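You operate a simulated robot arm through the tools that you are given. There is no shell and no other tool.

The job below is to be done with a simulated robot arm. You get a single attempt, and the scene is never put back.

TASK
Reset the tripped arm B and set it up by its card.
Fine: HAND, crank it over the plate, height and delay as on the card, then AUTO.

The check looks at the end state, three seconds after you hand in, the way a careful person would. Anything else that was tipped, shoved, dropped, spilled or broken makes it a failure.

THE ROBOT
A 6-joint arm with a two-finger gripper, fixed in place. Base frame: the origin is at the foot of the arm, x ahead of it, y to its left, z up. Lengths are in mm, angles in degrees, forces in N, time in s.
Its first joint turns from -166.0 to 166.0 degrees. Payload 2.45 kg.
Tool frame: the origin (TCP) lies between the finger pads and is the grasp point; the fingertips stand 20 mm ahead of it; z points along the fingers, y is the line along which they close. The gripper opens to 140 mm. The gripper's body begins 168 mm behind the TCP.
Orientation is told as [roll, pitch, yaw] about the base's x, y, z axes, in that order, counted from this pose: with the fingers straight down and closing along the base's y, the tool's x points along the base's -x, its y along +y and its z along -z.

THE INTERFACE
- The arm moves only by the tool move_arm. Its argument "motion" is a list of rows, each an object (a shift or turn left out is 0, a gripper value left out holds the last) with "dp": the shift along the tool's x, y, z in mm, a list of three; "rot": the turn, a rotation vector about the tool's x, y, z in degrees, a list of three. In form: [{"dp": [x, y, z], "rot": [rx, ry, rz]}, ...]. A call has 1 to 20 rows; each row shifts and turns the commanded pose from where the row before left it, along the tool's axes as they then stand. "grip" is the finger opening in mm, from 0 to 140, set as the call begins (left out, the last holds). Each row takes 0.2 s and may step no farther than 50 mm and 8.6 degrees from the row before; otherwise, or with a gripper value out of range, the whole call is refused. A pose out of reach is approached as far as the arm can. The call stops where the force on the tool passes 90 N (or 10 N more than at its start, if that is more) or the arm is blocked; 0.2 s more then pass. Each finger travels about 45 mm/s and halts on what it meets, pressing with about 45 N; the grip force reading is that of the motor and also rises with nothing between the fingers. The clock runs only during rows and for 0.2 s after the last one: add rows that do not move to give the fingers time. The reply holds the time, the measured pose of the TCP, the force on the tool along the base axes, the opening and the grip force, in the units named above and with some noise, with the torque about the TCP (base axes, N m) and any sound that the robot's microphone picked up, and new pictures: "views" is both (left out), scene, wrist or none.
- Cameras (640 x 400 px; columns grow to the right, rows downward): "scene" is fixed at [51.3, -648.1, 1264.6]; the picture's right is [0.93, -0.36, 0.00], its down [-0.07, -0.18, -0.98] and it looks along [0.35, 0.92, -0.19] (base axes); focal length 370 px, centre (320, 200). "wrist" rides on the gripper at [78, 11, -209] in the tool frame; the picture's right is [-0.14, 0.99, 0.00], its down [-0.92, -0.13, -0.37] and it looks along [-0.37, -0.05, 0.93] (tool axes); focal length 280 px, centre (320, 200). There is no depth. A picture from a camera that has moved, and an enlarged one, comes with that camera's place and axes in the base frame and with its lens.
- zoom(camera, box): a new picture of the part [left, top, right, bottom] of that camera's present view, enlarged. No time passes.
- sign_off(): hands the job in; it is judged then, once.

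Places have to be worked out from the pictures, the camera data and where the tool is seen. Open the gripper and draw the arm clear of the work before you hand the job in, unless the task says otherwise.

The tools are called after ">>>" by a JSON object that holds its "fn" and its "kwargs". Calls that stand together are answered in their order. move_arm: Moves the arm, as the interface text tells. Its arguments: {"type":"object","properties":{"motion":{"type":"array","items":{"type":"object","properties":{"dp":{"type":"array","items":{"type":"number"}},"rot":{"type":"array","items":{"type":"number"}}}}},"grip":{"type":"number"},"views":{"type":"string","enum":["both","scene","wrist","none"]}},"required":["motion"]} The other tools are called the same way: zoom (camera, box) takes an enlarged picture of a part of a camera's view; sign_off () hands the job in.

At the start:

```text
time: 0.0
ee_pos: [715.8, 441.7, 1014.0]
orientation: [0.0, -0.1, 0.0]
ft_force: [-0.4, -0.7, 0.2]
wrist_torque: [0.02, 0.02, 0.03]
grip_width: 140.1
grasp_force: 0.1
```

scene: 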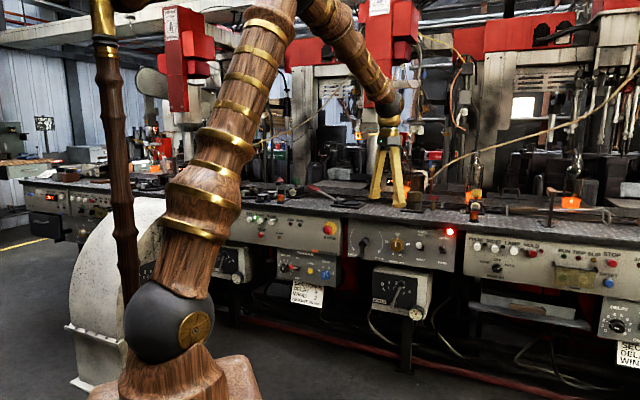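
wrist: 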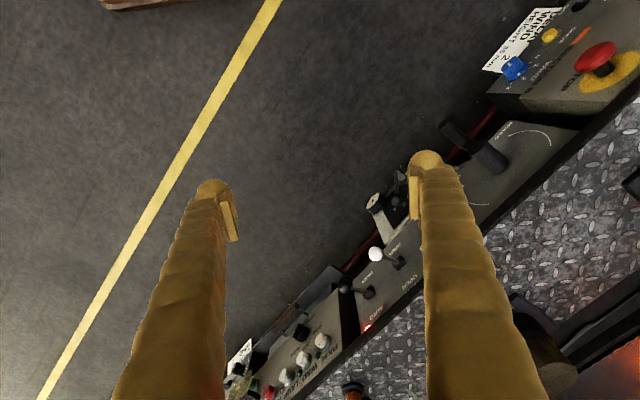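

The scene shows a long bench with several control panels, and I need to find arm B, its card and its controls. I'll zoom in on several parts of the scene view first.

>>> {"fn": "zoom", "kwargs": {"camera": "scene", "box": [200, 190, 360, 310]}}

>>> {"fn": "zoom", "kwargs": {"camera": "scene", "box": [330, 200, 490, 320]}}

>>> {"fn": "zoom", "kwargs": {"camera": "scene", "box": [450, 200, 640, 380]}}

>>> {"fn": "zoom", "kwargs": {"camera": "scene", "box": [0, 100, 200, 250]}}

>>> {"fn": "zoom", "kwargs": {"camera": "wrist", "box": [320, 0, 640, 200]}}

>>> {"fn": "zoom", "kwargs": {"camera": "wrist", "box": [220, 180, 440, 400]}}

```text
3.33 times, centred on (280, 250) of scene
camera zoom: at [51.3, -648.1, 1264.6], right [0.93, -0.36, 0.0], down [-0.07, -0.18, -0.98], along [0.35, 0.92, -0.19], focal length 1233 px, centre (453, 33)
```

zoom: 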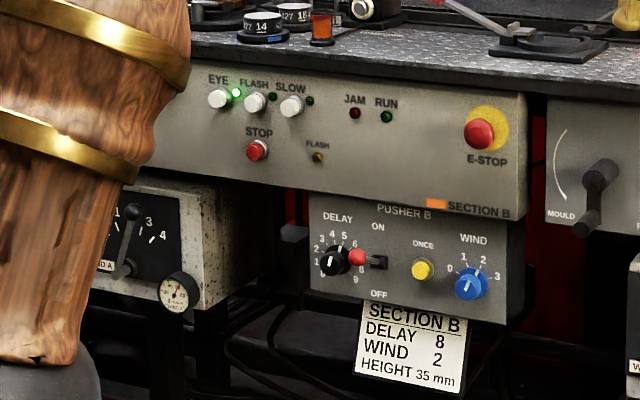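

```text
3.33 times, centred on (410, 260) of scene
camera zoom: at [51.3, -648.1, 1264.6], right [0.93, -0.36, 0.0], down [-0.07, -0.18, -0.98], along [0.35, 0.92, -0.19], focal length 1233 px, centre (20, 0)
```

zoom: 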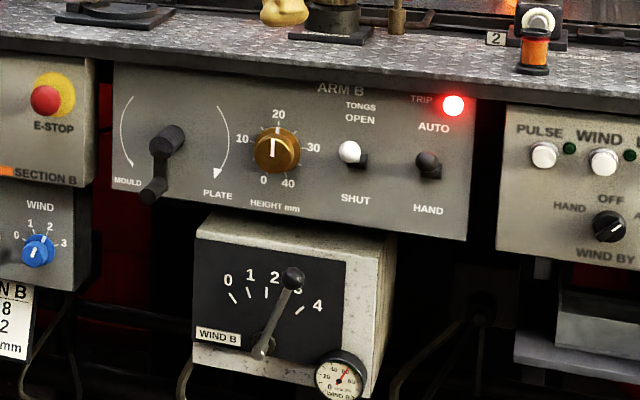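

```text
2.22 times, centred on (545, 290) of scene
camera zoom: at [51.3, -648.1, 1264.6], right [0.93, -0.36, 0.0], down [-0.07, -0.18, -0.98], along [0.35, 0.92, -0.19], focal length 822 px, centre (-180, 0)
```

zoom: 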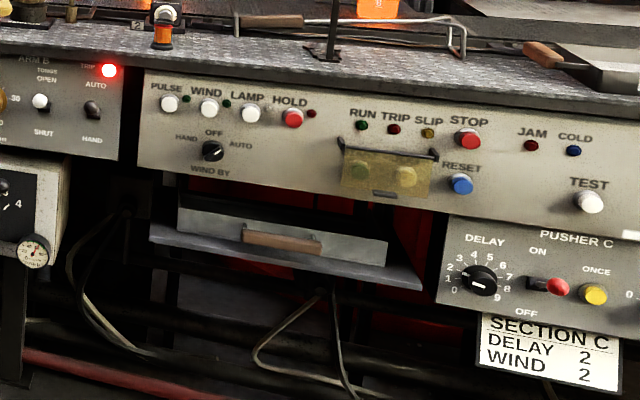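

```text
2.67 times, centred on (100, 175) of scene
camera zoom: at [51.3, -648.1, 1264.6], right [0.93, -0.36, 0.0], down [-0.07, -0.18, -0.98], along [0.35, 0.92, -0.19], focal length 987 px, centre (907, 267)
```

zoom: 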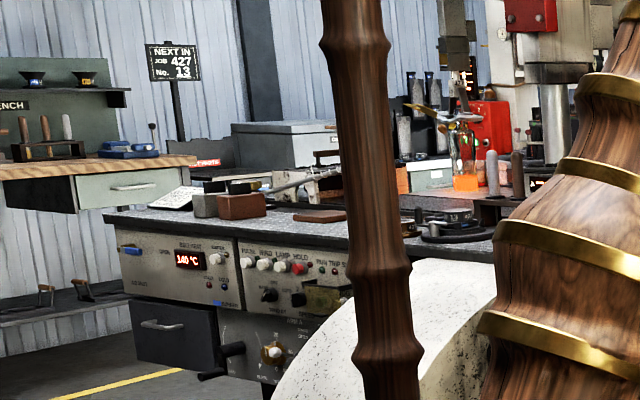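

```text
2.00 times, centred on (480, 100) of wrist
camera zoom: at [636.4, 451.9, 1222.9], right [0.14, 0.99, 0.0], down [0.92, -0.13, 0.37], along [0.37, -0.05, -0.93], focal length 561 px, centre (0, 400)
```

zoom: 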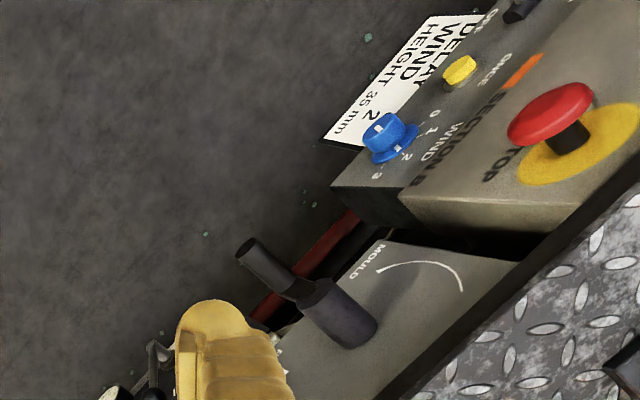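

```text
1.82 times, centred on (330, 290) of wrist
camera zoom: at [636.4, 451.9, 1222.9], right [0.14, 0.99, 0.0], down [0.92, -0.13, 0.37], along [0.37, -0.05, -0.93], focal length 510 px, centre (302, 36)
```

zoom: 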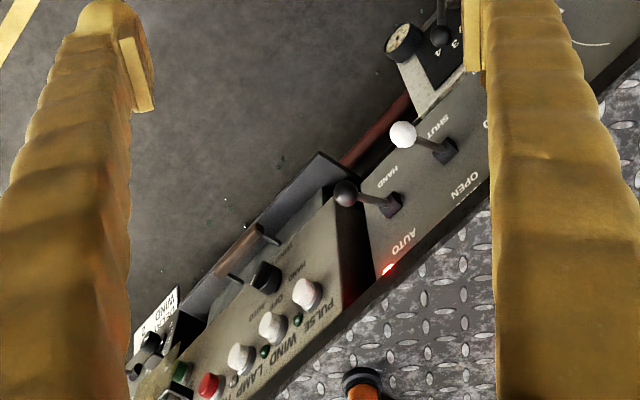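

The arm B panel runs roughly along (0.72, -0.69), faces the robot at about 1056 mm, and sits at z 740–880. It has a crank, a HEIGHT knob, a TONGS toggle and an AUTO/HAND toggle. I'll turn the tool towards it from a safe distance to get a frontal wrist view.

>>> {"fn": "move_arm", "kwargs": {"motion": [{"dp": [0, 0, 25], "rot": [0, 0, -7.7]}, {"dp": [0, 0, 25], "rot": [0, 0, -7.7]}, {"dp": [0, 0, 25], "rot": [0, 0, -7.7]}, {"dp": [0, 0, 25], "rot": [0, 0, -7.7]}, {"dp": [0, 0, 25], "rot": [0, 0, -7.7]}, {"dp": [0, 0, 25], "rot": [0, 0, -7.5]}, {"rot": [0, -8.5, 0]}, {"rot": [0, -8.5, 0]}, {"rot": [0, -8.5, 0]}, {"rot": [0, -8.5, 0]}, {"rot": [0, -8.5, 0]}, {"rot": [0, -8.5, 0]}, {"rot": [0, -8.5, 0]}, {"rot": [0, -8.5, 0]}]}}

```text
time: 3.2
ee_pos: [685.7, 462.4, 859.9]
orientation: [1.1, -64.1, 52.0]
ft_force: [-1.0, 0.5, -0.1]
wrist_torque: [0.02, -0.03, -0.02]
grip_width: 139.9
grasp_force: 0.0
out of reach, approached as far as the arm can: row 11
stopped in row 14: the arm was blocked; the commanded pose is now the measured one
camera wrist: at [543.6, 292.2, 880.7], right [-0.75, 0.64, 0.13], down [0.15, -0.03, 0.99], along [0.64, 0.77, -0.08], focal length 280 px, centre (320, 200)
```

scene: 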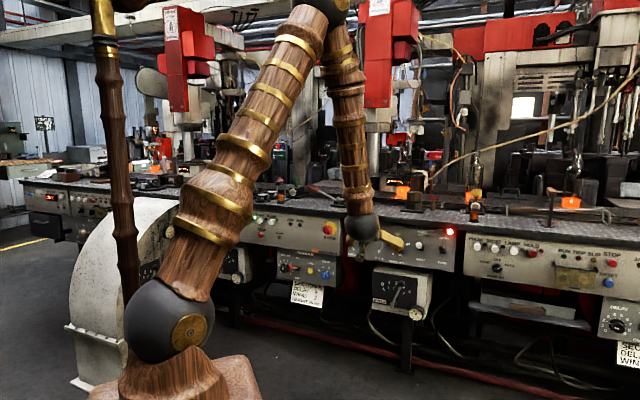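
wrist: 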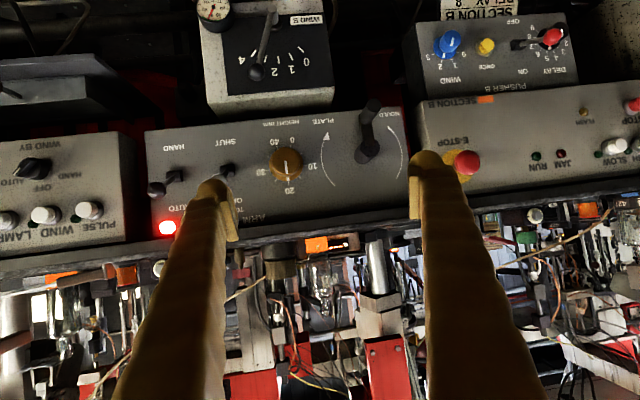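

The arm hit a reach limit this close in, but the wrist camera now sees the panels from the front, upside-down. I'll zoom into it to read the controls.

>>> {"fn": "zoom", "kwargs": {"camera": "wrist", "box": [140, 90, 420, 260]}}

>>> {"fn": "zoom", "kwargs": {"camera": "wrist", "box": [400, 0, 640, 150]}}

>>> {"fn": "zoom", "kwargs": {"camera": "wrist", "box": [180, 0, 360, 120]}}

>>> {"fn": "zoom", "kwargs": {"camera": "wrist", "box": [250, 90, 410, 200]}}

>>> {"fn": "zoom", "kwargs": {"camera": "wrist", "box": [140, 120, 260, 240]}}

```text
2.29 times, centred on (280, 175) of wrist
camera zoom: at [543.6, 292.2, 880.7], right [-0.75, 0.64, 0.13], down [0.15, -0.03, 0.99], along [0.64, 0.77, -0.08], focal length 641 px, centre (411, 257)
```

zoom: 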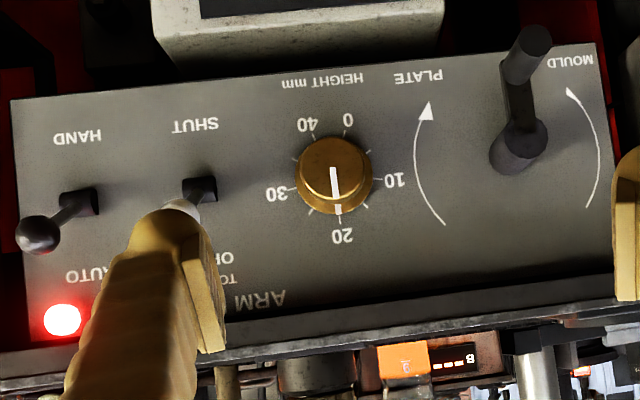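

```text
2.67 times, centred on (520, 75) of wrist
camera zoom: at [543.6, 292.2, 880.7], right [-0.75, 0.64, 0.13], down [0.15, -0.03, 0.99], along [0.64, 0.77, -0.08], focal length 748 px, centre (-213, 533)
```

zoom: 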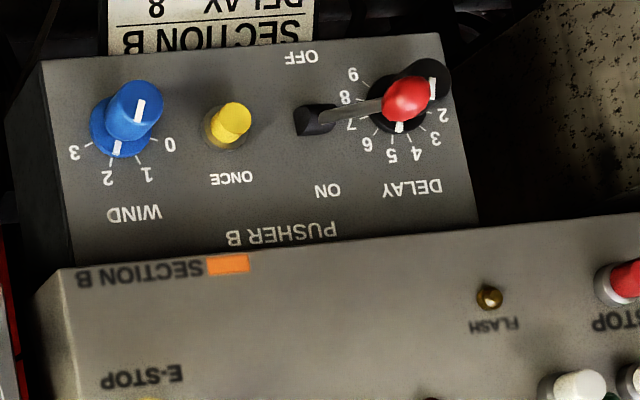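

```text
3.33 times, centred on (270, 60) of wrist
camera zoom: at [543.6, 292.2, 880.7], right [-0.75, 0.64, 0.13], down [0.15, -0.03, 0.99], along [0.64, 0.77, -0.08], focal length 935 px, centre (487, 667)
```

zoom: 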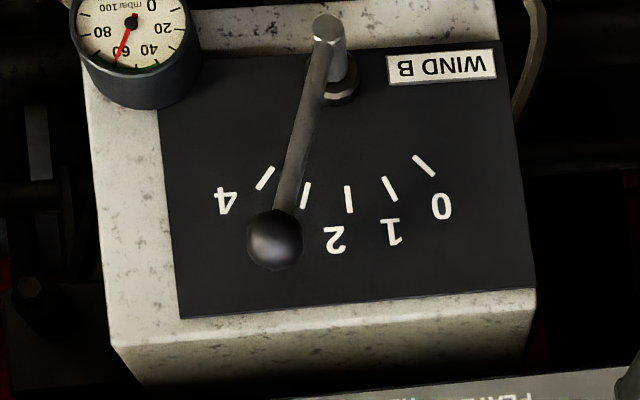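

```text
3.64 times, centred on (330, 145) of wrist
camera zoom: at [543.6, 292.2, 880.7], right [-0.75, 0.64, 0.13], down [0.15, -0.03, 0.99], along [0.64, 0.77, -0.08], focal length 1020 px, centre (284, 400)
```

zoom: 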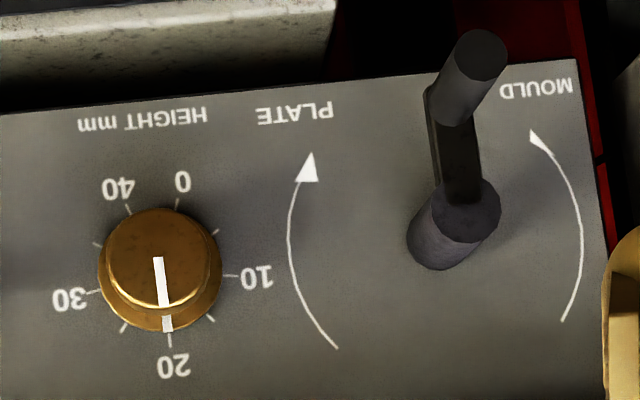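

```text
3.33 times, centred on (200, 180) of wrist
camera zoom: at [543.6, 292.2, 880.7], right [-0.75, 0.64, 0.13], down [0.15, -0.03, 0.99], along [0.64, 0.77, -0.08], focal length 935 px, centre (720, 267)
```

zoom: 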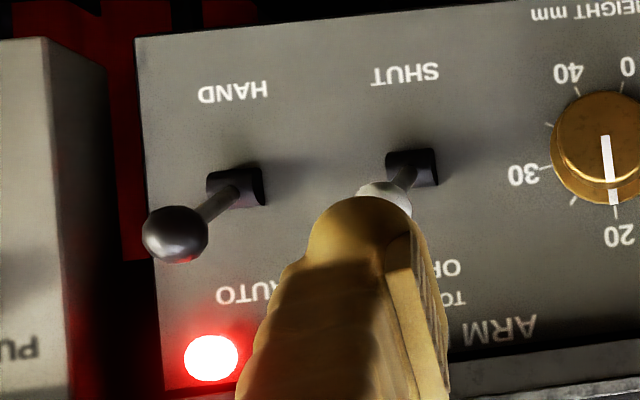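

The wrist view shows HEIGHT at about 20 (needs 35), DELAY at about 5 (needs 8), WIND apparently at 2 already, and both toggles up, so AUTO. I'll correct the yaw, move a bit closer, and check what the arm over the bench looks like.

>>> {"fn": "move_arm", "kwargs": {"motion": [{"dp": [0, 0, 0], "rot": [4.05, 0, 1.96]}, {"dp": [0, 0, 0], "rot": [4.05, 0, 1.96]}, {"dp": [-15.5, -18.7, 24.3]}, {"dp": [-15.5, -18.7, 24.3]}, {"dp": [-15.5, -18.7, 24.3]}, {"rot": [0, -4, 0]}]}}

>>> {"fn": "zoom", "kwargs": {"camera": "scene", "box": [270, 60, 470, 210]}}

```text
time: 4.6
ee_pos: [797.0, 480.4, 883.8]
orientation: [1.2, -68.0, 43.0]
ft_force: [-0.6, -0.1, -0.8]
wrist_torque: [-0.03, 0.0, 0.01]
grip_width: 140.1
grasp_force: 0.0
out of reach, approached as far as the arm can: row 1, 2
camera wrist: at [629.2, 333.3, 889.0], right [-0.65, 0.75, 0.14], down [0.1, -0.1, 0.99], along [0.75, 0.66, -0.01], focal length 280 px, centre (320, 200)
```

scene: 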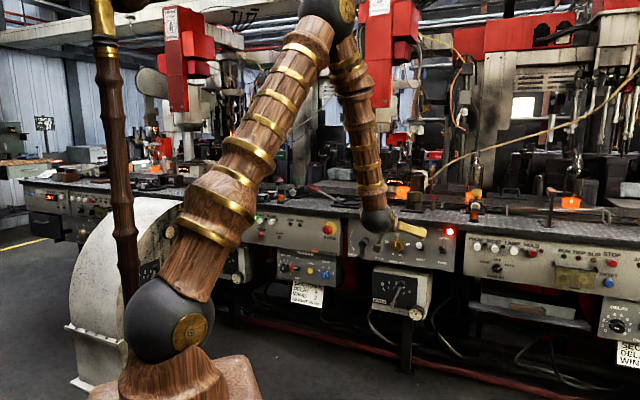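
wrist: 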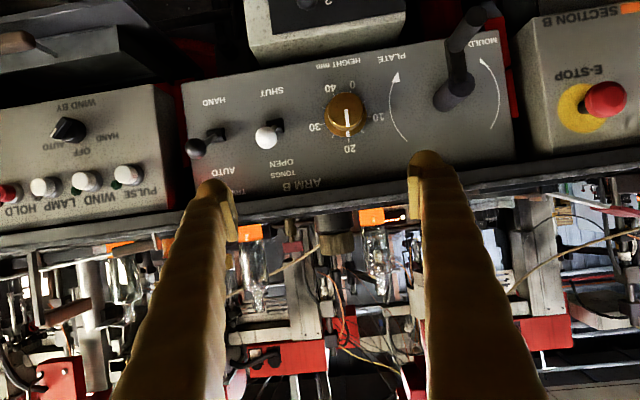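

```text
2.67 times, centred on (370, 135) of scene
camera zoom: at [51.3, -648.1, 1264.6], right [0.93, -0.36, 0.0], down [-0.07, -0.18, -0.98], along [0.35, 0.92, -0.19], focal length 987 px, centre (187, 373)
```

zoom: 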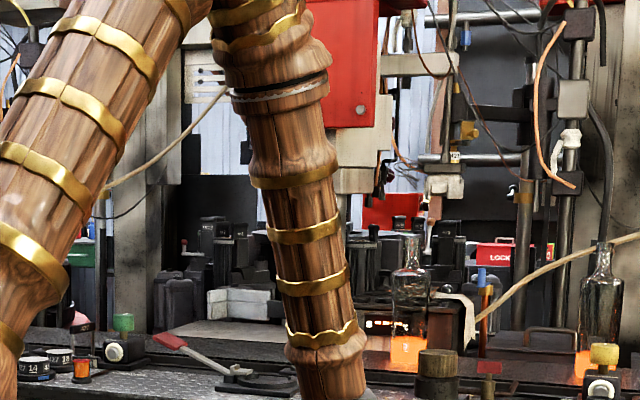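

Now I have a good frontal view of the arm B panel. I'll zoom in to read precise feature positions and the present settings.

>>> {"fn": "zoom", "kwargs": {"camera": "wrist", "box": [180, 40, 360, 200]}}

>>> {"fn": "zoom", "kwargs": {"camera": "wrist", "box": [300, 0, 540, 160]}}

>>> {"fn": "zoom", "kwargs": {"camera": "wrist", "box": [220, 200, 440, 340]}}

```text
2.50 times, centred on (270, 120) of wrist
camera zoom: at [629.2, 333.3, 889.0], right [-0.65, 0.75, 0.14], down [0.1, -0.1, 0.99], along [0.75, 0.66, -0.01], focal length 701 px, centre (445, 400)
```

zoom: 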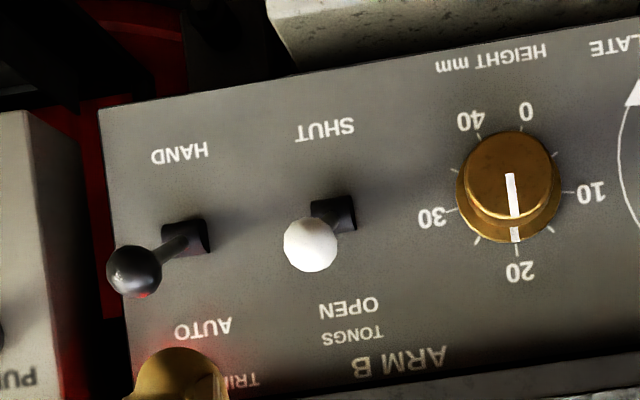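

```text
2.50 times, centred on (420, 80) of wrist
camera zoom: at [629.2, 333.3, 889.0], right [-0.65, 0.75, 0.14], down [0.1, -0.1, 0.99], along [0.75, 0.66, -0.01], focal length 701 px, centre (70, 500)
```

zoom: 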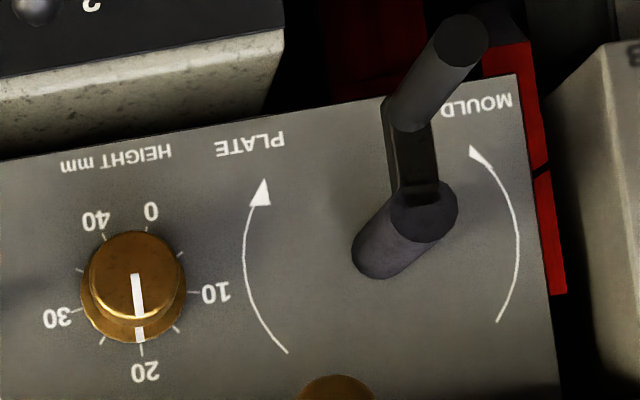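

```text
2.86 times, centred on (330, 270) of wrist
camera zoom: at [629.2, 333.3, 889.0], right [-0.65, 0.75, 0.14], down [0.1, -0.1, 0.99], along [0.75, 0.66, -0.01], focal length 801 px, centre (291, 0)
```

zoom: 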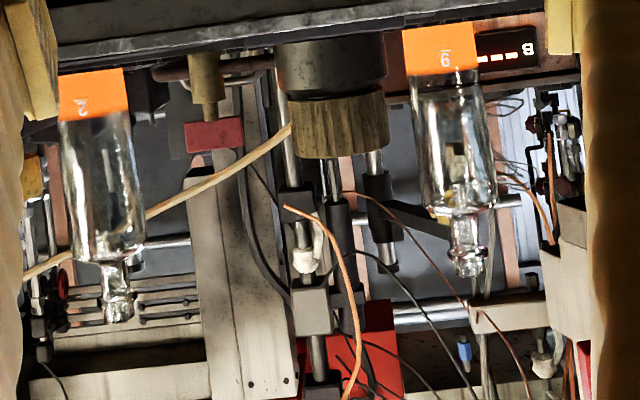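

From triangulation, the panel lies at N≈1068 mm along (0.707, 0.707), where U runs to the panel's right. The AUTO/HAND toggle ball is at N≈998, U≈366, Z≈810 and is up, in AUTO. The crank hub is at U≈50, Z≈777 with its handle straight down. I'll close the gripper and line up level with the mode toggle, staying back for now.

>>> {"fn": "move_arm", "kwargs": {"motion": [{"rot": [-0.74, 0, -0.78]}, {"dp": [0.7, -35.5, 7.6]}, {"dp": [0.7, -35.5, 7.6]}, {"dp": [0.7, -35.5, 7.6]}, {"dp": [0.7, -35.5, 7.6]}, {"rot": [0, -7.3, 0]}, {"rot": [0, -7.3, 0]}, {"rot": [0, -7.3, 0]}, {}], "grip": 0}}

```text
time: 6.6
ee_pos: [921.9, 398.6, 874.3]
orientation: [72.6, -89.3, -27.2]
ft_force: [-0.1, 0.1, -0.5]
wrist_torque: [-0.01, 0.0, -0.02]
grip_width: 0.0
grasp_force: 29.5
out of reach, approached as far as the arm can: row 8
camera wrist: at [766.3, 258.2, 796.5], right [-0.7, 0.7, 0.15], down [-0.16, -0.36, 0.92], along [0.69, 0.62, 0.36], focal length 280 px, centre (320, 200)
```

scene: 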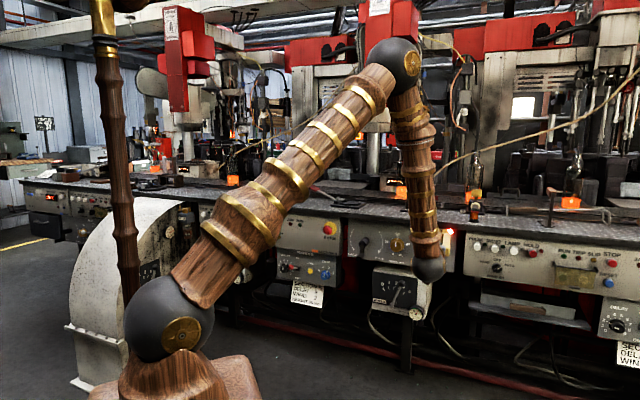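
wrist: 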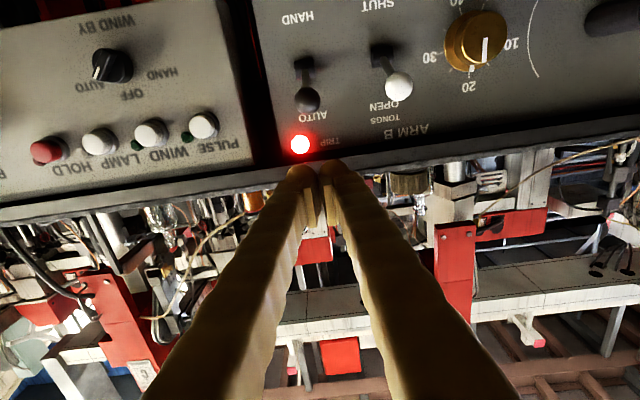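

The tool is now level and aligned with the panel (N≈934, U≈370), and the mode toggle ball is at U≈370, Z≈805. I'll go in just above the ball and press it down towards HAND.

>>> {"fn": "move_arm", "kwargs": {"motion": [{"dp": [10.5, 0, 25.5]}, {"dp": [10.5, 0, 25.5]}, {"dp": [8, 0, 0]}, {"dp": [10, 0, 0]}, {"dp": [10, 0, 0]}, {"dp": [10, 0, 0]}]}}

```text
time: 8.0
ee_pos: [965.5, 435.3, 820.1]
orientation: [69.4, -89.4, -24.2]
ft_force: [0.3, 1.3, 1.1]
wrist_torque: [0.07, -0.03, 0.03]
grip_width: 0.0
grasp_force: 29.4
out of reach, approached as far as the arm can: row 5, 6
camera wrist: at [810.1, 293.6, 742.1], right [-0.7, 0.7, 0.15], down [-0.16, -0.36, 0.92], along [0.69, 0.62, 0.36], focal length 280 px, centre (320, 200)
```

scene: 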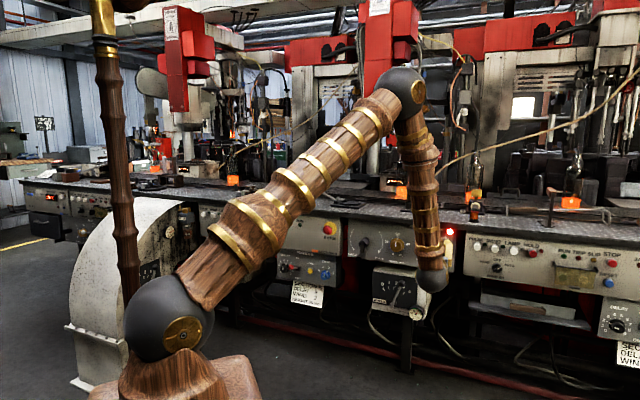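
wrist: 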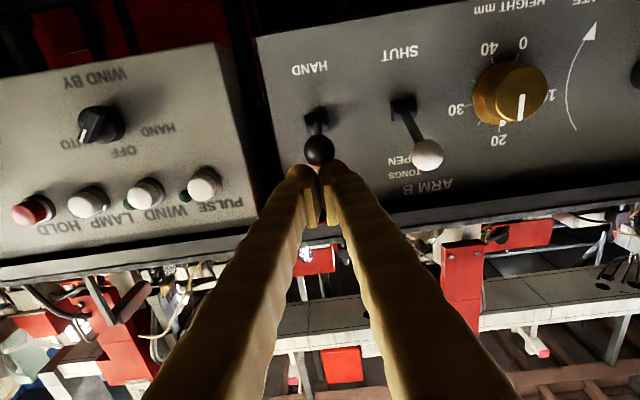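

The ball is following the fingers down (about Z 785 now) with very little force. The arm is near a wrist limit when perfectly level, so I'll tip the tool slightly downward as I keep pushing.

>>> {"fn": "move_arm", "kwargs": {"motion": [{"dp": [8, 0, 0], "rot": [0, 4, 0]}, {"dp": [8, 0, 0], "rot": [0, 4, 0]}, {"dp": [9, 0, 0], "rot": [0, 2, 0]}, {"dp": [9, 0, 0]}]}}

```text
time: 9.0
ee_pos: [963.9, 431.6, 785.2]
orientation: [0.2, -79.9, 44.8]
ft_force: [0.1, -0.1, 0.5]
wrist_torque: [-0.02, 0.0, -0.03]
grip_width: 0.0
grasp_force: 29.4
camera wrist: at [800.6, 284.2, 744.8], right [-0.68, 0.72, 0.14], down [-0.05, -0.23, 0.97], along [0.73, 0.66, 0.2], focal length 280 px, centre (320, 200)
```

scene: 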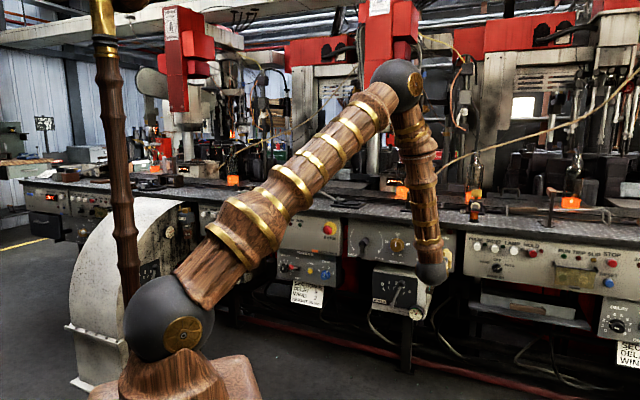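
wrist: 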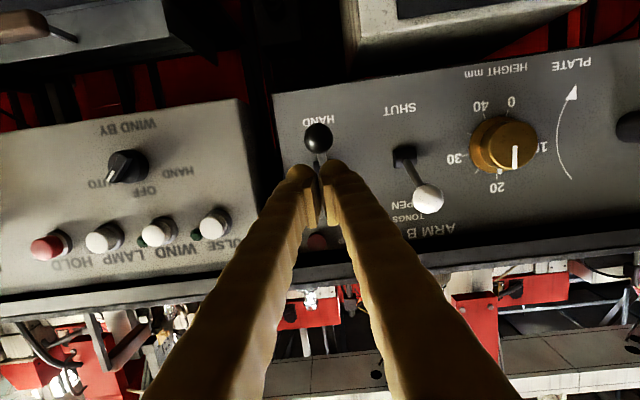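

The toggle seems to have snapped down to HAND, and the trip lamp no longer glows. I'll check with zooms.

>>> {"fn": "zoom", "kwargs": {"camera": "wrist", "box": [260, 80, 460, 260]}}

>>> {"fn": "zoom", "kwargs": {"camera": "scene", "box": [330, 200, 490, 320]}}

```text
2.22 times, centred on (360, 170) of wrist
camera zoom: at [800.6, 284.2, 744.8], right [-0.68, 0.72, 0.14], down [-0.05, -0.23, 0.97], along [0.73, 0.66, 0.2], focal length 623 px, centre (231, 267)
```

zoom: 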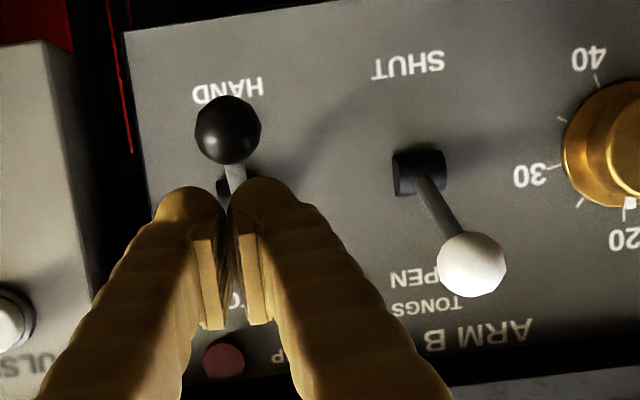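

```text
3.33 times, centred on (410, 260) of scene
camera zoom: at [51.3, -648.1, 1264.6], right [0.93, -0.36, 0.0], down [-0.07, -0.18, -0.98], along [0.35, 0.92, -0.19], focal length 1233 px, centre (20, 0)
```

zoom: 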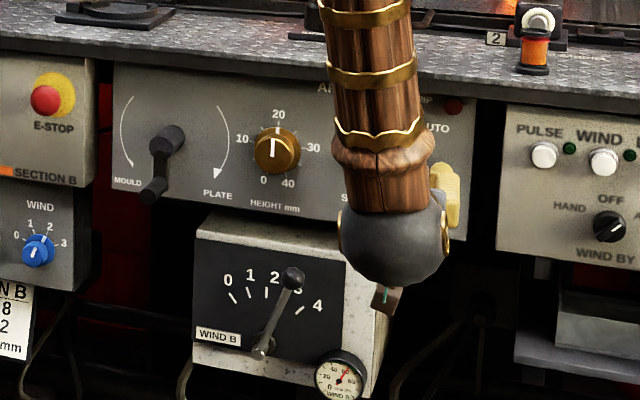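

HAND is set and the trip lamp is off. Next is the crank: I'll back off, move left to in front of it, and open the gripper part way.

>>> {"fn": "move_arm", "kwargs": {"motion": [{"dp": [5.5, 0, -31]}, {"dp": [5.5, 0, -31]}, {"dp": [0, 46.5, 0]}, {"dp": [0, 46.5, 0]}, {"dp": [0, 46.5, 0]}, {"dp": [0, 46.5, 0]}, {"dp": [0, 46.5, 0]}, {"dp": [0, 46.5, 0]}, {"dp": [0, 46.5, 0]}, {}], "grip": 60}}

```text
time: 11.2
ee_pos: [781.5, 591.7, 855.7]
orientation: [19.7, -78.5, 28.0]
ft_force: [0.4, 0.9, -0.2]
wrist_torque: [0.01, -0.01, 0.0]
grip_width: 60.3
grasp_force: 0.0
out of reach, approached as far as the arm can: row 2, 3, 4, 5, 6, 7, 8, 9
camera wrist: at [622.5, 439.2, 818.2], right [-0.7, 0.68, 0.2], down [0.01, -0.27, 0.96], along [0.71, 0.68, 0.18], focal length 280 px, centre (320, 200)
```

scene: 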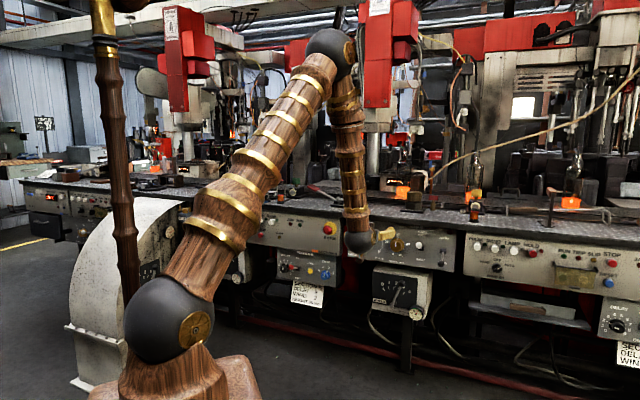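
wrist: 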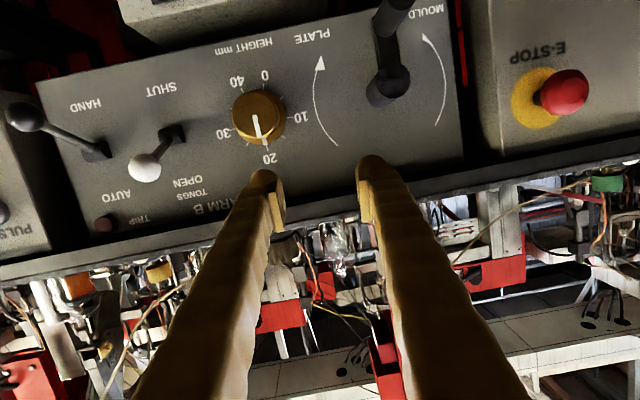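

The arm has wound its wrist into a limit: J4 seems to have flipped when I pitched through the wrist singularity off-plane. It can't follow the command, so I'll go back right, up, and pitch down to unwind the wrist clear of the panel, then pitch up again in-plane.

>>> {"fn": "move_arm", "kwargs": {"motion": [{"dp": [0, -50, 0]}, {"dp": [0, -50, 0]}, {"dp": [0, -50, 0]}, {"dp": [-44, 0, -8]}, {"dp": [-44, 0, -8]}, {"dp": [-44, 0, -8]}]}}

```text
time: 12.6
ee_pos: [894.7, 478.6, 979.8]
orientation: [19.5, -78.6, 25.4]
ft_force: [0.4, -0.4, -0.8]
wrist_torque: [0.03, -0.07, 0.03]
grip_width: 60.2
grasp_force: 0.1
camera wrist: at [729.4, 333.7, 941.7], right [-0.67, 0.72, 0.2], down [0.0, -0.27, 0.96], along [0.74, 0.64, 0.18], focal length 280 px, centre (320, 200)
```

scene: 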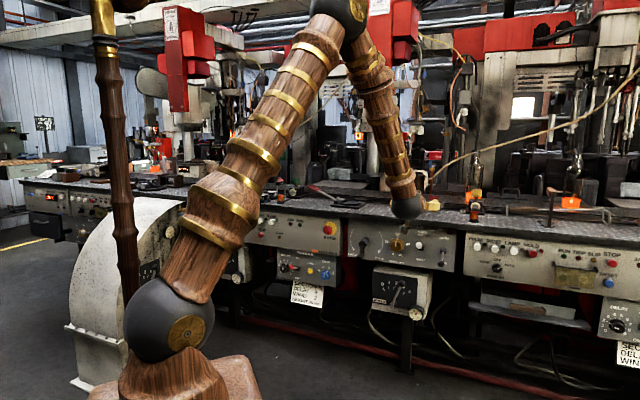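
wrist: 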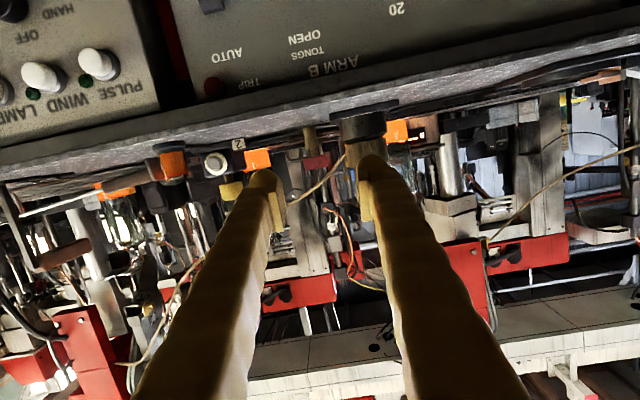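

The arm responds again here (TCP at Z 980, clear of everything). Now I'll pitch the tool down slowly with the same sideways offset, so the wrist unwinds.

>>> {"fn": "move_arm", "kwargs": {"motion": [{"rot": [0, 5, 0]}, {"rot": [0, 5, 0]}, {"rot": [0, 5, 0]}, {"rot": [0, 5, 0]}, {"rot": [0, 4, 0]}, {"rot": [0, 4, 0]}, {"rot": [0, 4, 0]}, {"rot": [0, 4, 0]}, {"rot": [0, 4, 0]}, {"rot": [0, 4, 0]}, {"rot": [0, 5, 0]}, {"rot": [0, 5, 0]}, {"rot": [0, 5, 0]}, {"rot": [0, 5, 0]}, {"rot": [0, 5, 0]}, {"rot": [0, 5, 0]}, {"rot": [0, 5, 0]}]}}

```text
time: 16.2
ee_pos: [893.7, 479.2, 979.6]
orientation: [3.7, -0.3, 44.5]
ft_force: [0.3, -0.1, 0.7]
wrist_torque: [0.02, -0.02, -0.01]
grip_width: 60.1
grasp_force: 0.1
camera wrist: at [839.6, 421.1, 1187.9], right [-0.6, 0.8, 0.07], down [0.76, 0.54, 0.36], along [0.26, 0.27, -0.93], focal length 280 px, centre (320, 200)
```

scene: 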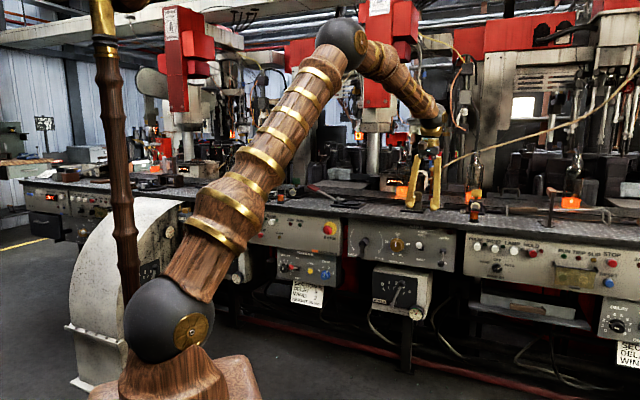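
wrist: 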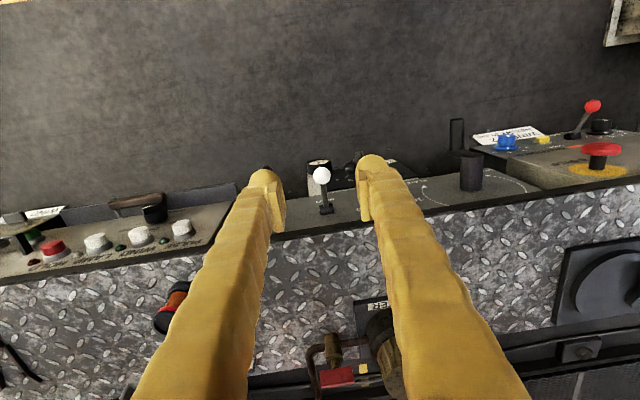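

The wrist appears unwound: tool down, no reach warnings. I'll now go to azimuth 45° exactly (U = 0), correct the small roll, and check the pose before pitching up in-plane.

>>> {"fn": "move_arm", "kwargs": {"motion": [{"rot": [3.7, 0.3, -0.5]}, {"dp": [13, 42, 0]}, {"dp": [13, 42, 0]}, {"dp": [13, 42, 0]}, {"dp": [13, 42, 0]}, {"dp": [13, 42, 0]}, {"dp": [13, 42, 0]}, {"dp": [13, 41, 0]}, {}]}}

```text
time: 18.2
ee_pos: [623.4, 622.2, 976.9]
orientation: [0.1, 0.0, 45.1]
ft_force: [-0.1, -0.2, 0.5]
wrist_torque: [0.02, -0.02, 0.0]
grip_width: 60.3
grasp_force: 0.0
camera wrist: at [560.5, 574.7, 1186.0], right [-0.6, 0.8, 0.0], down [0.74, 0.56, 0.37], along [0.29, 0.22, -0.93], focal length 280 px, centre (320, 200)
```

scene: 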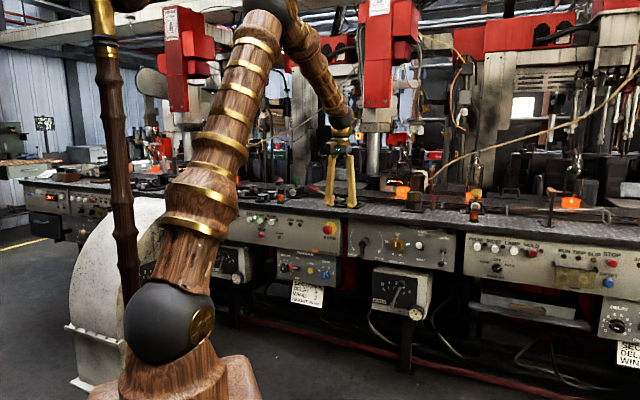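
wrist: 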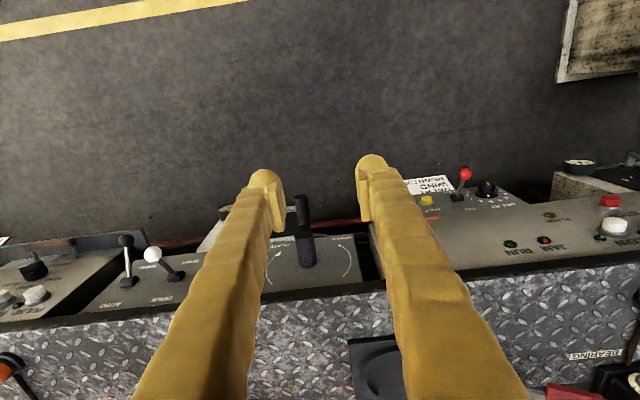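

Azimuth and tool yaw agree at 45°. I'll move out to N≈940 and pitch the tool up in that plane.

>>> {"fn": "move_arm", "kwargs": {"motion": [{"dp": [-30, 0, 0]}, {"dp": [-30, 0.8, 0]}, {"rot": [0, -8.5, 0]}, {"rot": [0, -8.5, 0]}, {"rot": [0, -8.5, 0]}, {"rot": [0, -8.5, 0]}, {"rot": [0, -8.5, 0]}, {"rot": [0, -8.5, 0]}, {"rot": [0, -8.5, 0]}, {"rot": [0, -8.5, 0]}, {"rot": [0, -8.5, 0]}, {}]}}

```text
time: 20.8
ee_pos: [664.2, 664.6, 978.8]
orientation: [0.2, -76.6, 44.7]
ft_force: [-0.5, 0.0, 0.0]
wrist_torque: [-0.02, 0.04, -0.03]
grip_width: 60.2
grasp_force: 0.0
camera wrist: at [500.3, 515.4, 951.1], right [-0.68, 0.72, 0.13], down [-0.01, -0.19, 0.98], along [0.73, 0.66, 0.14], focal length 280 px, centre (320, 200)
```

scene: 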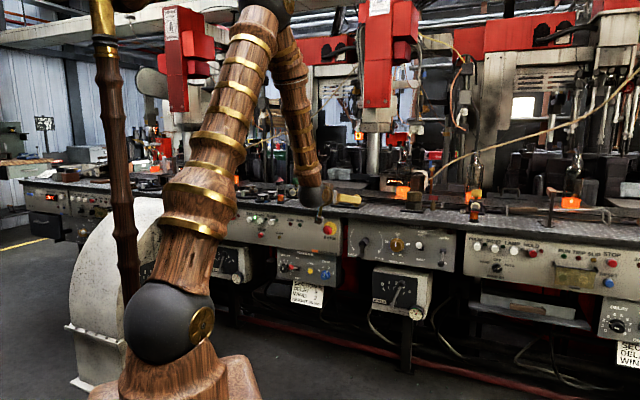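
wrist: 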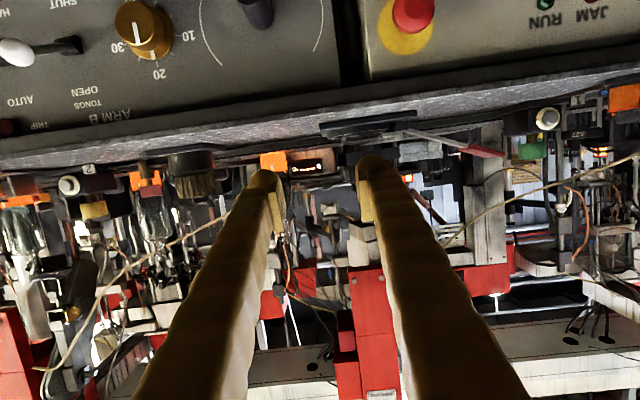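

The wrist passed cleanly this time with no reach limits. Now I'll go down in front of the crank handle, staying short of it (tips at N≈935), and look.

>>> {"fn": "move_arm", "kwargs": {"motion": [{"dp": [5.8, -25, -24.3]}, {"dp": [38.9, -25, 9.3]}, {"dp": [43.8, 0, 10.4]}, {"dp": [43.8, 0, 10.4]}, {"dp": [43.8, 0, 10.4]}, {"dp": [43.8, 0, 10.4]}, {}]}}

```text
time: 22.4
ee_pos: [683.2, 609.5, 759.6]
orientation: [0.3, -76.5, 44.6]
ft_force: [-0.6, 0.6, -0.4]
wrist_torque: [0.01, 0.0, -0.01]
grip_width: 60.3
grasp_force: 0.1
camera wrist: at [519.4, 461.6, 731.2], right [-0.68, 0.72, 0.14], down [-0.01, -0.19, 0.98], along [0.73, 0.66, 0.14], focal length 280 px, centre (320, 200)
```

scene: 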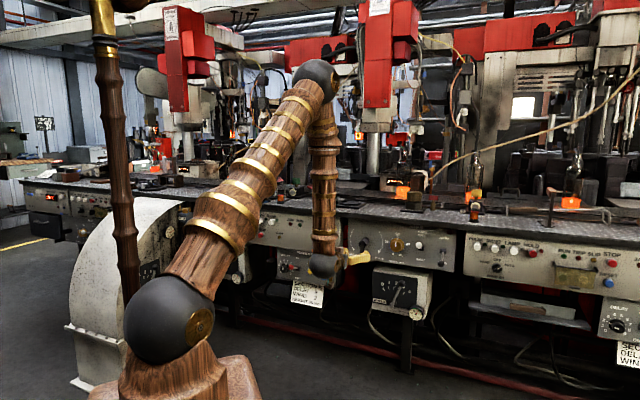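
wrist: 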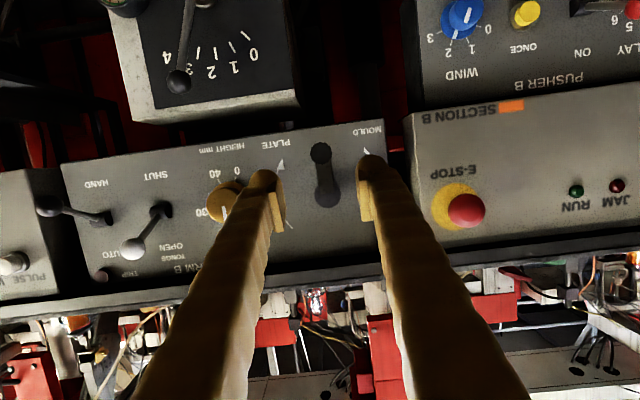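

The handle end appears centred at U≈49, Z≈726. I'll lower to its height and slide the open fingers over it.

>>> {"fn": "move_arm", "kwargs": {"motion": [{"dp": [29.2, 3, 7]}, {"dp": [-7.4, 0, 31.1]}, {"dp": [-7.4, 0, 31.1]}, {}]}}

>>> {"fn": "zoom", "kwargs": {"camera": "wrist", "box": [240, 80, 400, 240]}}

```text
time: 23.4
ee_pos: [726.4, 657.0, 728.1]
orientation: [0.3, -76.5, 44.7]
ft_force: [-0.7, 0.3, 0.3]
wrist_torque: [0.01, 0.03, -0.01]
grip_width: 60.0
grasp_force: 0.1
camera wrist: at [561.7, 508.1, 701.1], right [-0.68, 0.72, 0.14], down [-0.01, -0.19, 0.98], along [0.73, 0.66, 0.14], focal length 280 px, centre (320, 200)
```

scene: 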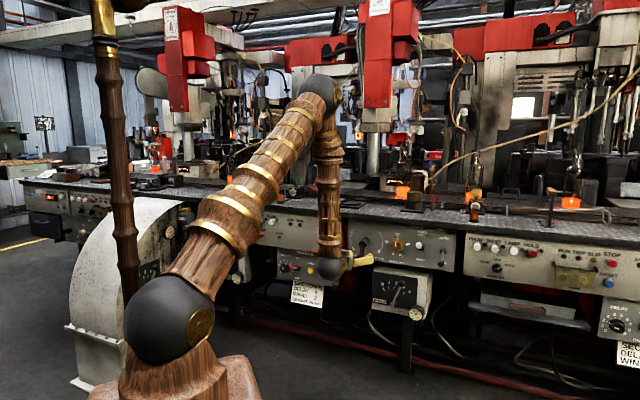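
wrist: 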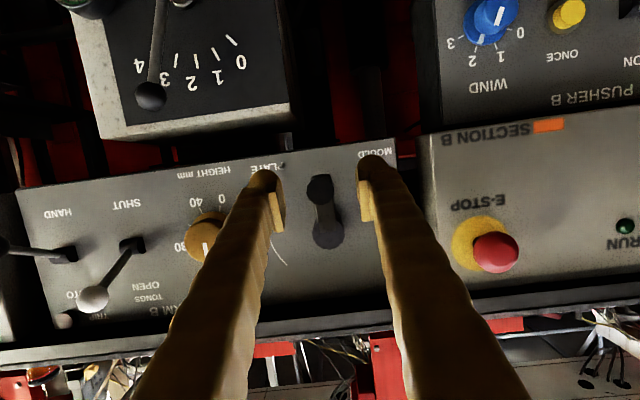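

```text
2.50 times, centred on (320, 160) of wrist
camera zoom: at [561.7, 508.1, 701.1], right [-0.68, 0.72, 0.14], down [-0.01, -0.19, 0.98], along [0.73, 0.66, 0.14], focal length 701 px, centre (320, 300)
```

zoom: 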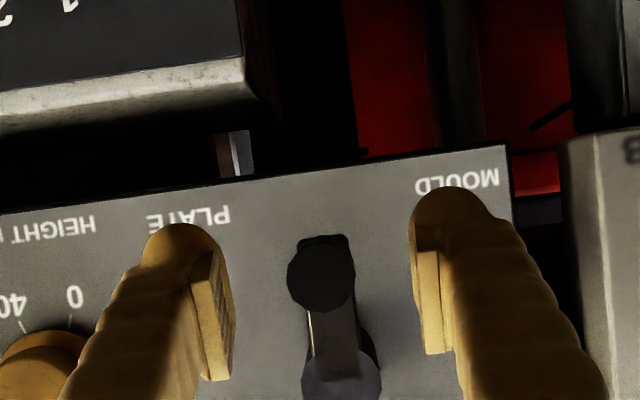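

The handle sits between the open fingers, about 6–8 mm below their centreline. I'll lower slightly and close on it.

>>> {"fn": "move_arm", "kwargs": {"motion": [{"dp": [6.5, 1.5, 1.5]}, {}], "views": "none"}}

>>> {"fn": "move_arm", "kwargs": {"motion": [{}, {}, {}, {}], "grip": 10}}

>>> {"fn": "zoom", "kwargs": {"camera": "wrist", "box": [240, 80, 400, 240]}}

```text
time: 24.0
ee_pos: [725.6, 659.2, 722.0]
orientation: [0.3, -76.4, 44.8]
ft_force: [-1.1, -0.2, 0.0]
wrist_torque: [0.0, 0.01, -0.02]
grip_width: 60.0
grasp_force: 0.0
```

```text
time: 25.0
ee_pos: [726.1, 657.9, 721.1]
orientation: [0.3, -76.4, 44.7]
ft_force: [5.2, -1.2, -1.9]
wrist_torque: [0.03, 0.13, -0.07]
grip_width: 20.8
grasp_force: 38.1
camera wrist: at [560.1, 509.5, 694.1], right [-0.68, 0.72, 0.14], down [-0.01, -0.19, 0.98], along [0.74, 0.66, 0.14], focal length 280 px, centre (320, 200)
```

scene: 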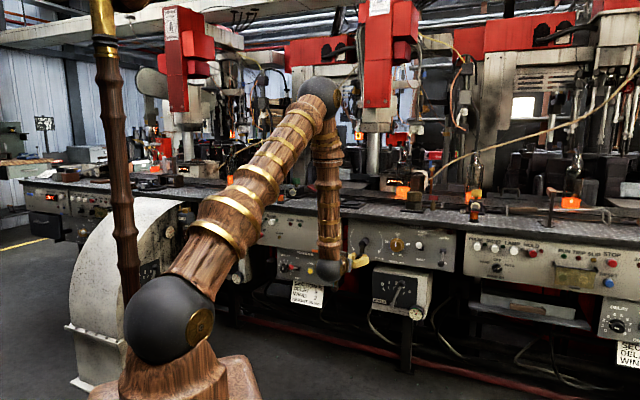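
wrist: 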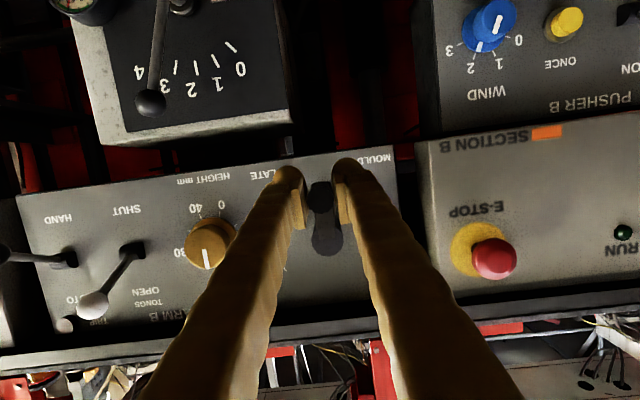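

```text
2.50 times, centred on (320, 160) of wrist
camera zoom: at [560.1, 509.5, 694.1], right [-0.68, 0.72, 0.14], down [-0.01, -0.19, 0.98], along [0.74, 0.66, 0.14], focal length 701 px, centre (320, 300)
```

zoom: 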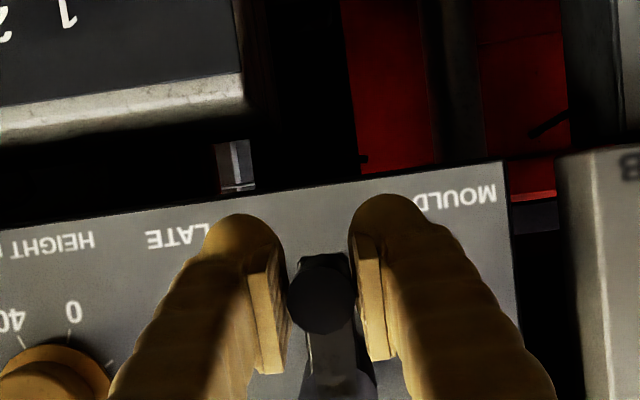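

The grip reads 20.8 mm on the handle. Before cranking I'll zoom in on the hub and arm to pin down the crank's centre and radius.

>>> {"fn": "zoom", "kwargs": {"camera": "wrist", "box": [270, 160, 390, 270]}}

>>> {"fn": "zoom", "kwargs": {"camera": "scene", "box": [330, 210, 410, 280]}}

>>> {"fn": "zoom", "kwargs": {"camera": "scene", "box": [330, 100, 490, 220]}}

```text
3.64 times, centred on (330, 215) of wrist
camera zoom: at [560.1, 509.5, 694.1], right [-0.68, 0.72, 0.14], down [-0.01, -0.19, 0.98], along [0.74, 0.66, 0.14], focal length 1020 px, centre (284, 146)
```

zoom: 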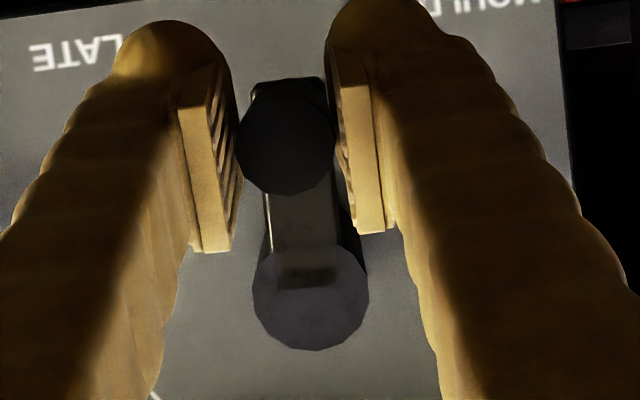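

```text
5.71 times, centred on (370, 245) of scene
camera zoom: at [51.3, -648.1, 1264.6], right [0.93, -0.36, 0.0], down [-0.07, -0.18, -0.98], along [0.35, 0.92, -0.19], focal length 2114 px, centre (34, -57)
```

zoom: 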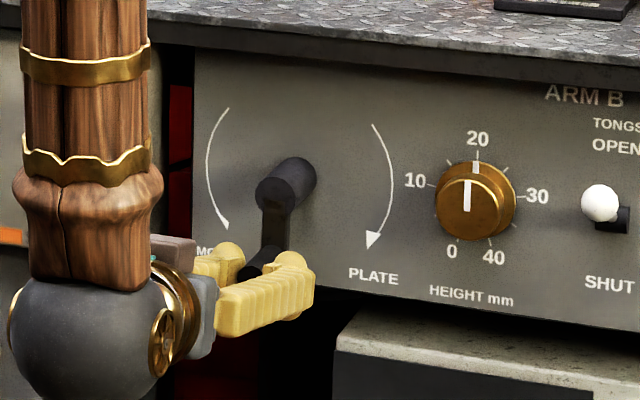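

```text
3.33 times, centred on (410, 160) of scene
camera zoom: at [51.3, -648.1, 1264.6], right [0.93, -0.36, 0.0], down [-0.07, -0.18, -0.98], along [0.35, 0.92, -0.19], focal length 1233 px, centre (20, 333)
```

zoom: 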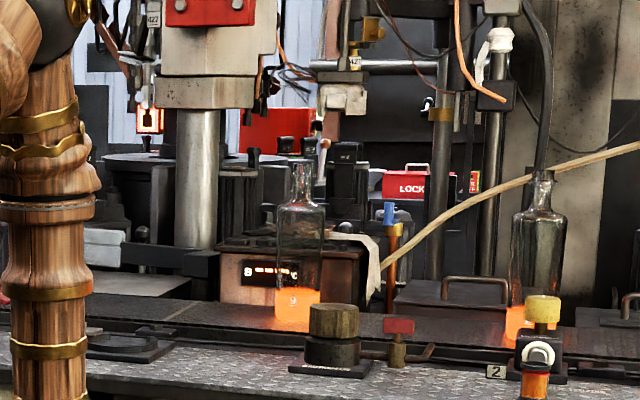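

I estimate the hub centre at U≈48, Z≈772 and the radius at about 48 mm. PLATE is clockwise, so the handle goes left first from the bottom. I'll try a first 30° of arc and watch the forces.

>>> {"fn": "move_arm", "kwargs": {"motion": [{"dp": [-0.71, 8.34, -0.17]}, {"dp": [-2.11, 8.08, -0.51]}, {"dp": [-3.44, 7.58, -0.83]}]}}

>>> {"fn": "zoom", "kwargs": {"camera": "scene", "box": [330, 210, 410, 280]}}

```text
time: 25.8
ee_pos: [706.5, 676.4, 728.6]
orientation: [0.3, -76.4, 44.7]
ft_force: [6.3, -10.1, -9.6]
wrist_torque: [0.34, 0.52, -0.11]
grip_width: 20.7
grasp_force: 44.9
camera wrist: at [542.2, 527.5, 701.2], right [-0.68, 0.72, 0.14], down [-0.01, -0.19, 0.98], along [0.74, 0.66, 0.14], focal length 280 px, centre (320, 200)
```

scene: 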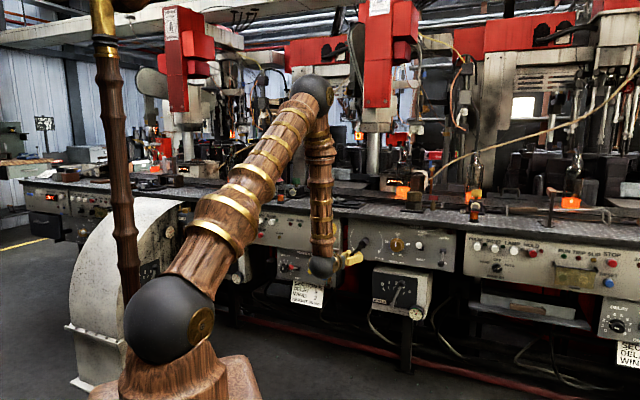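
wrist: 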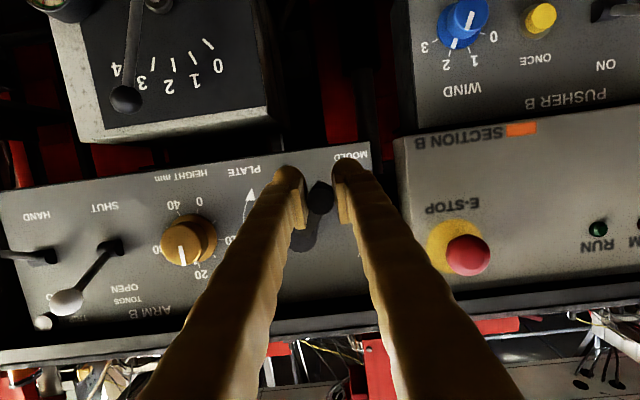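

```text
5.71 times, centred on (370, 245) of scene
camera zoom: at [51.3, -648.1, 1264.6], right [0.93, -0.36, 0.0], down [-0.07, -0.18, -0.98], along [0.35, 0.92, -0.19], focal length 2114 px, centre (34, -57)
```

zoom: 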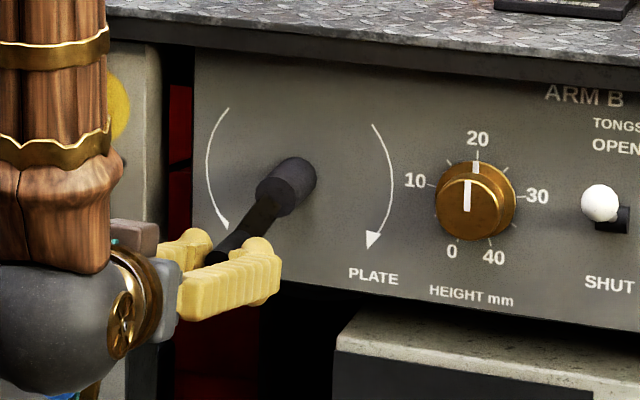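

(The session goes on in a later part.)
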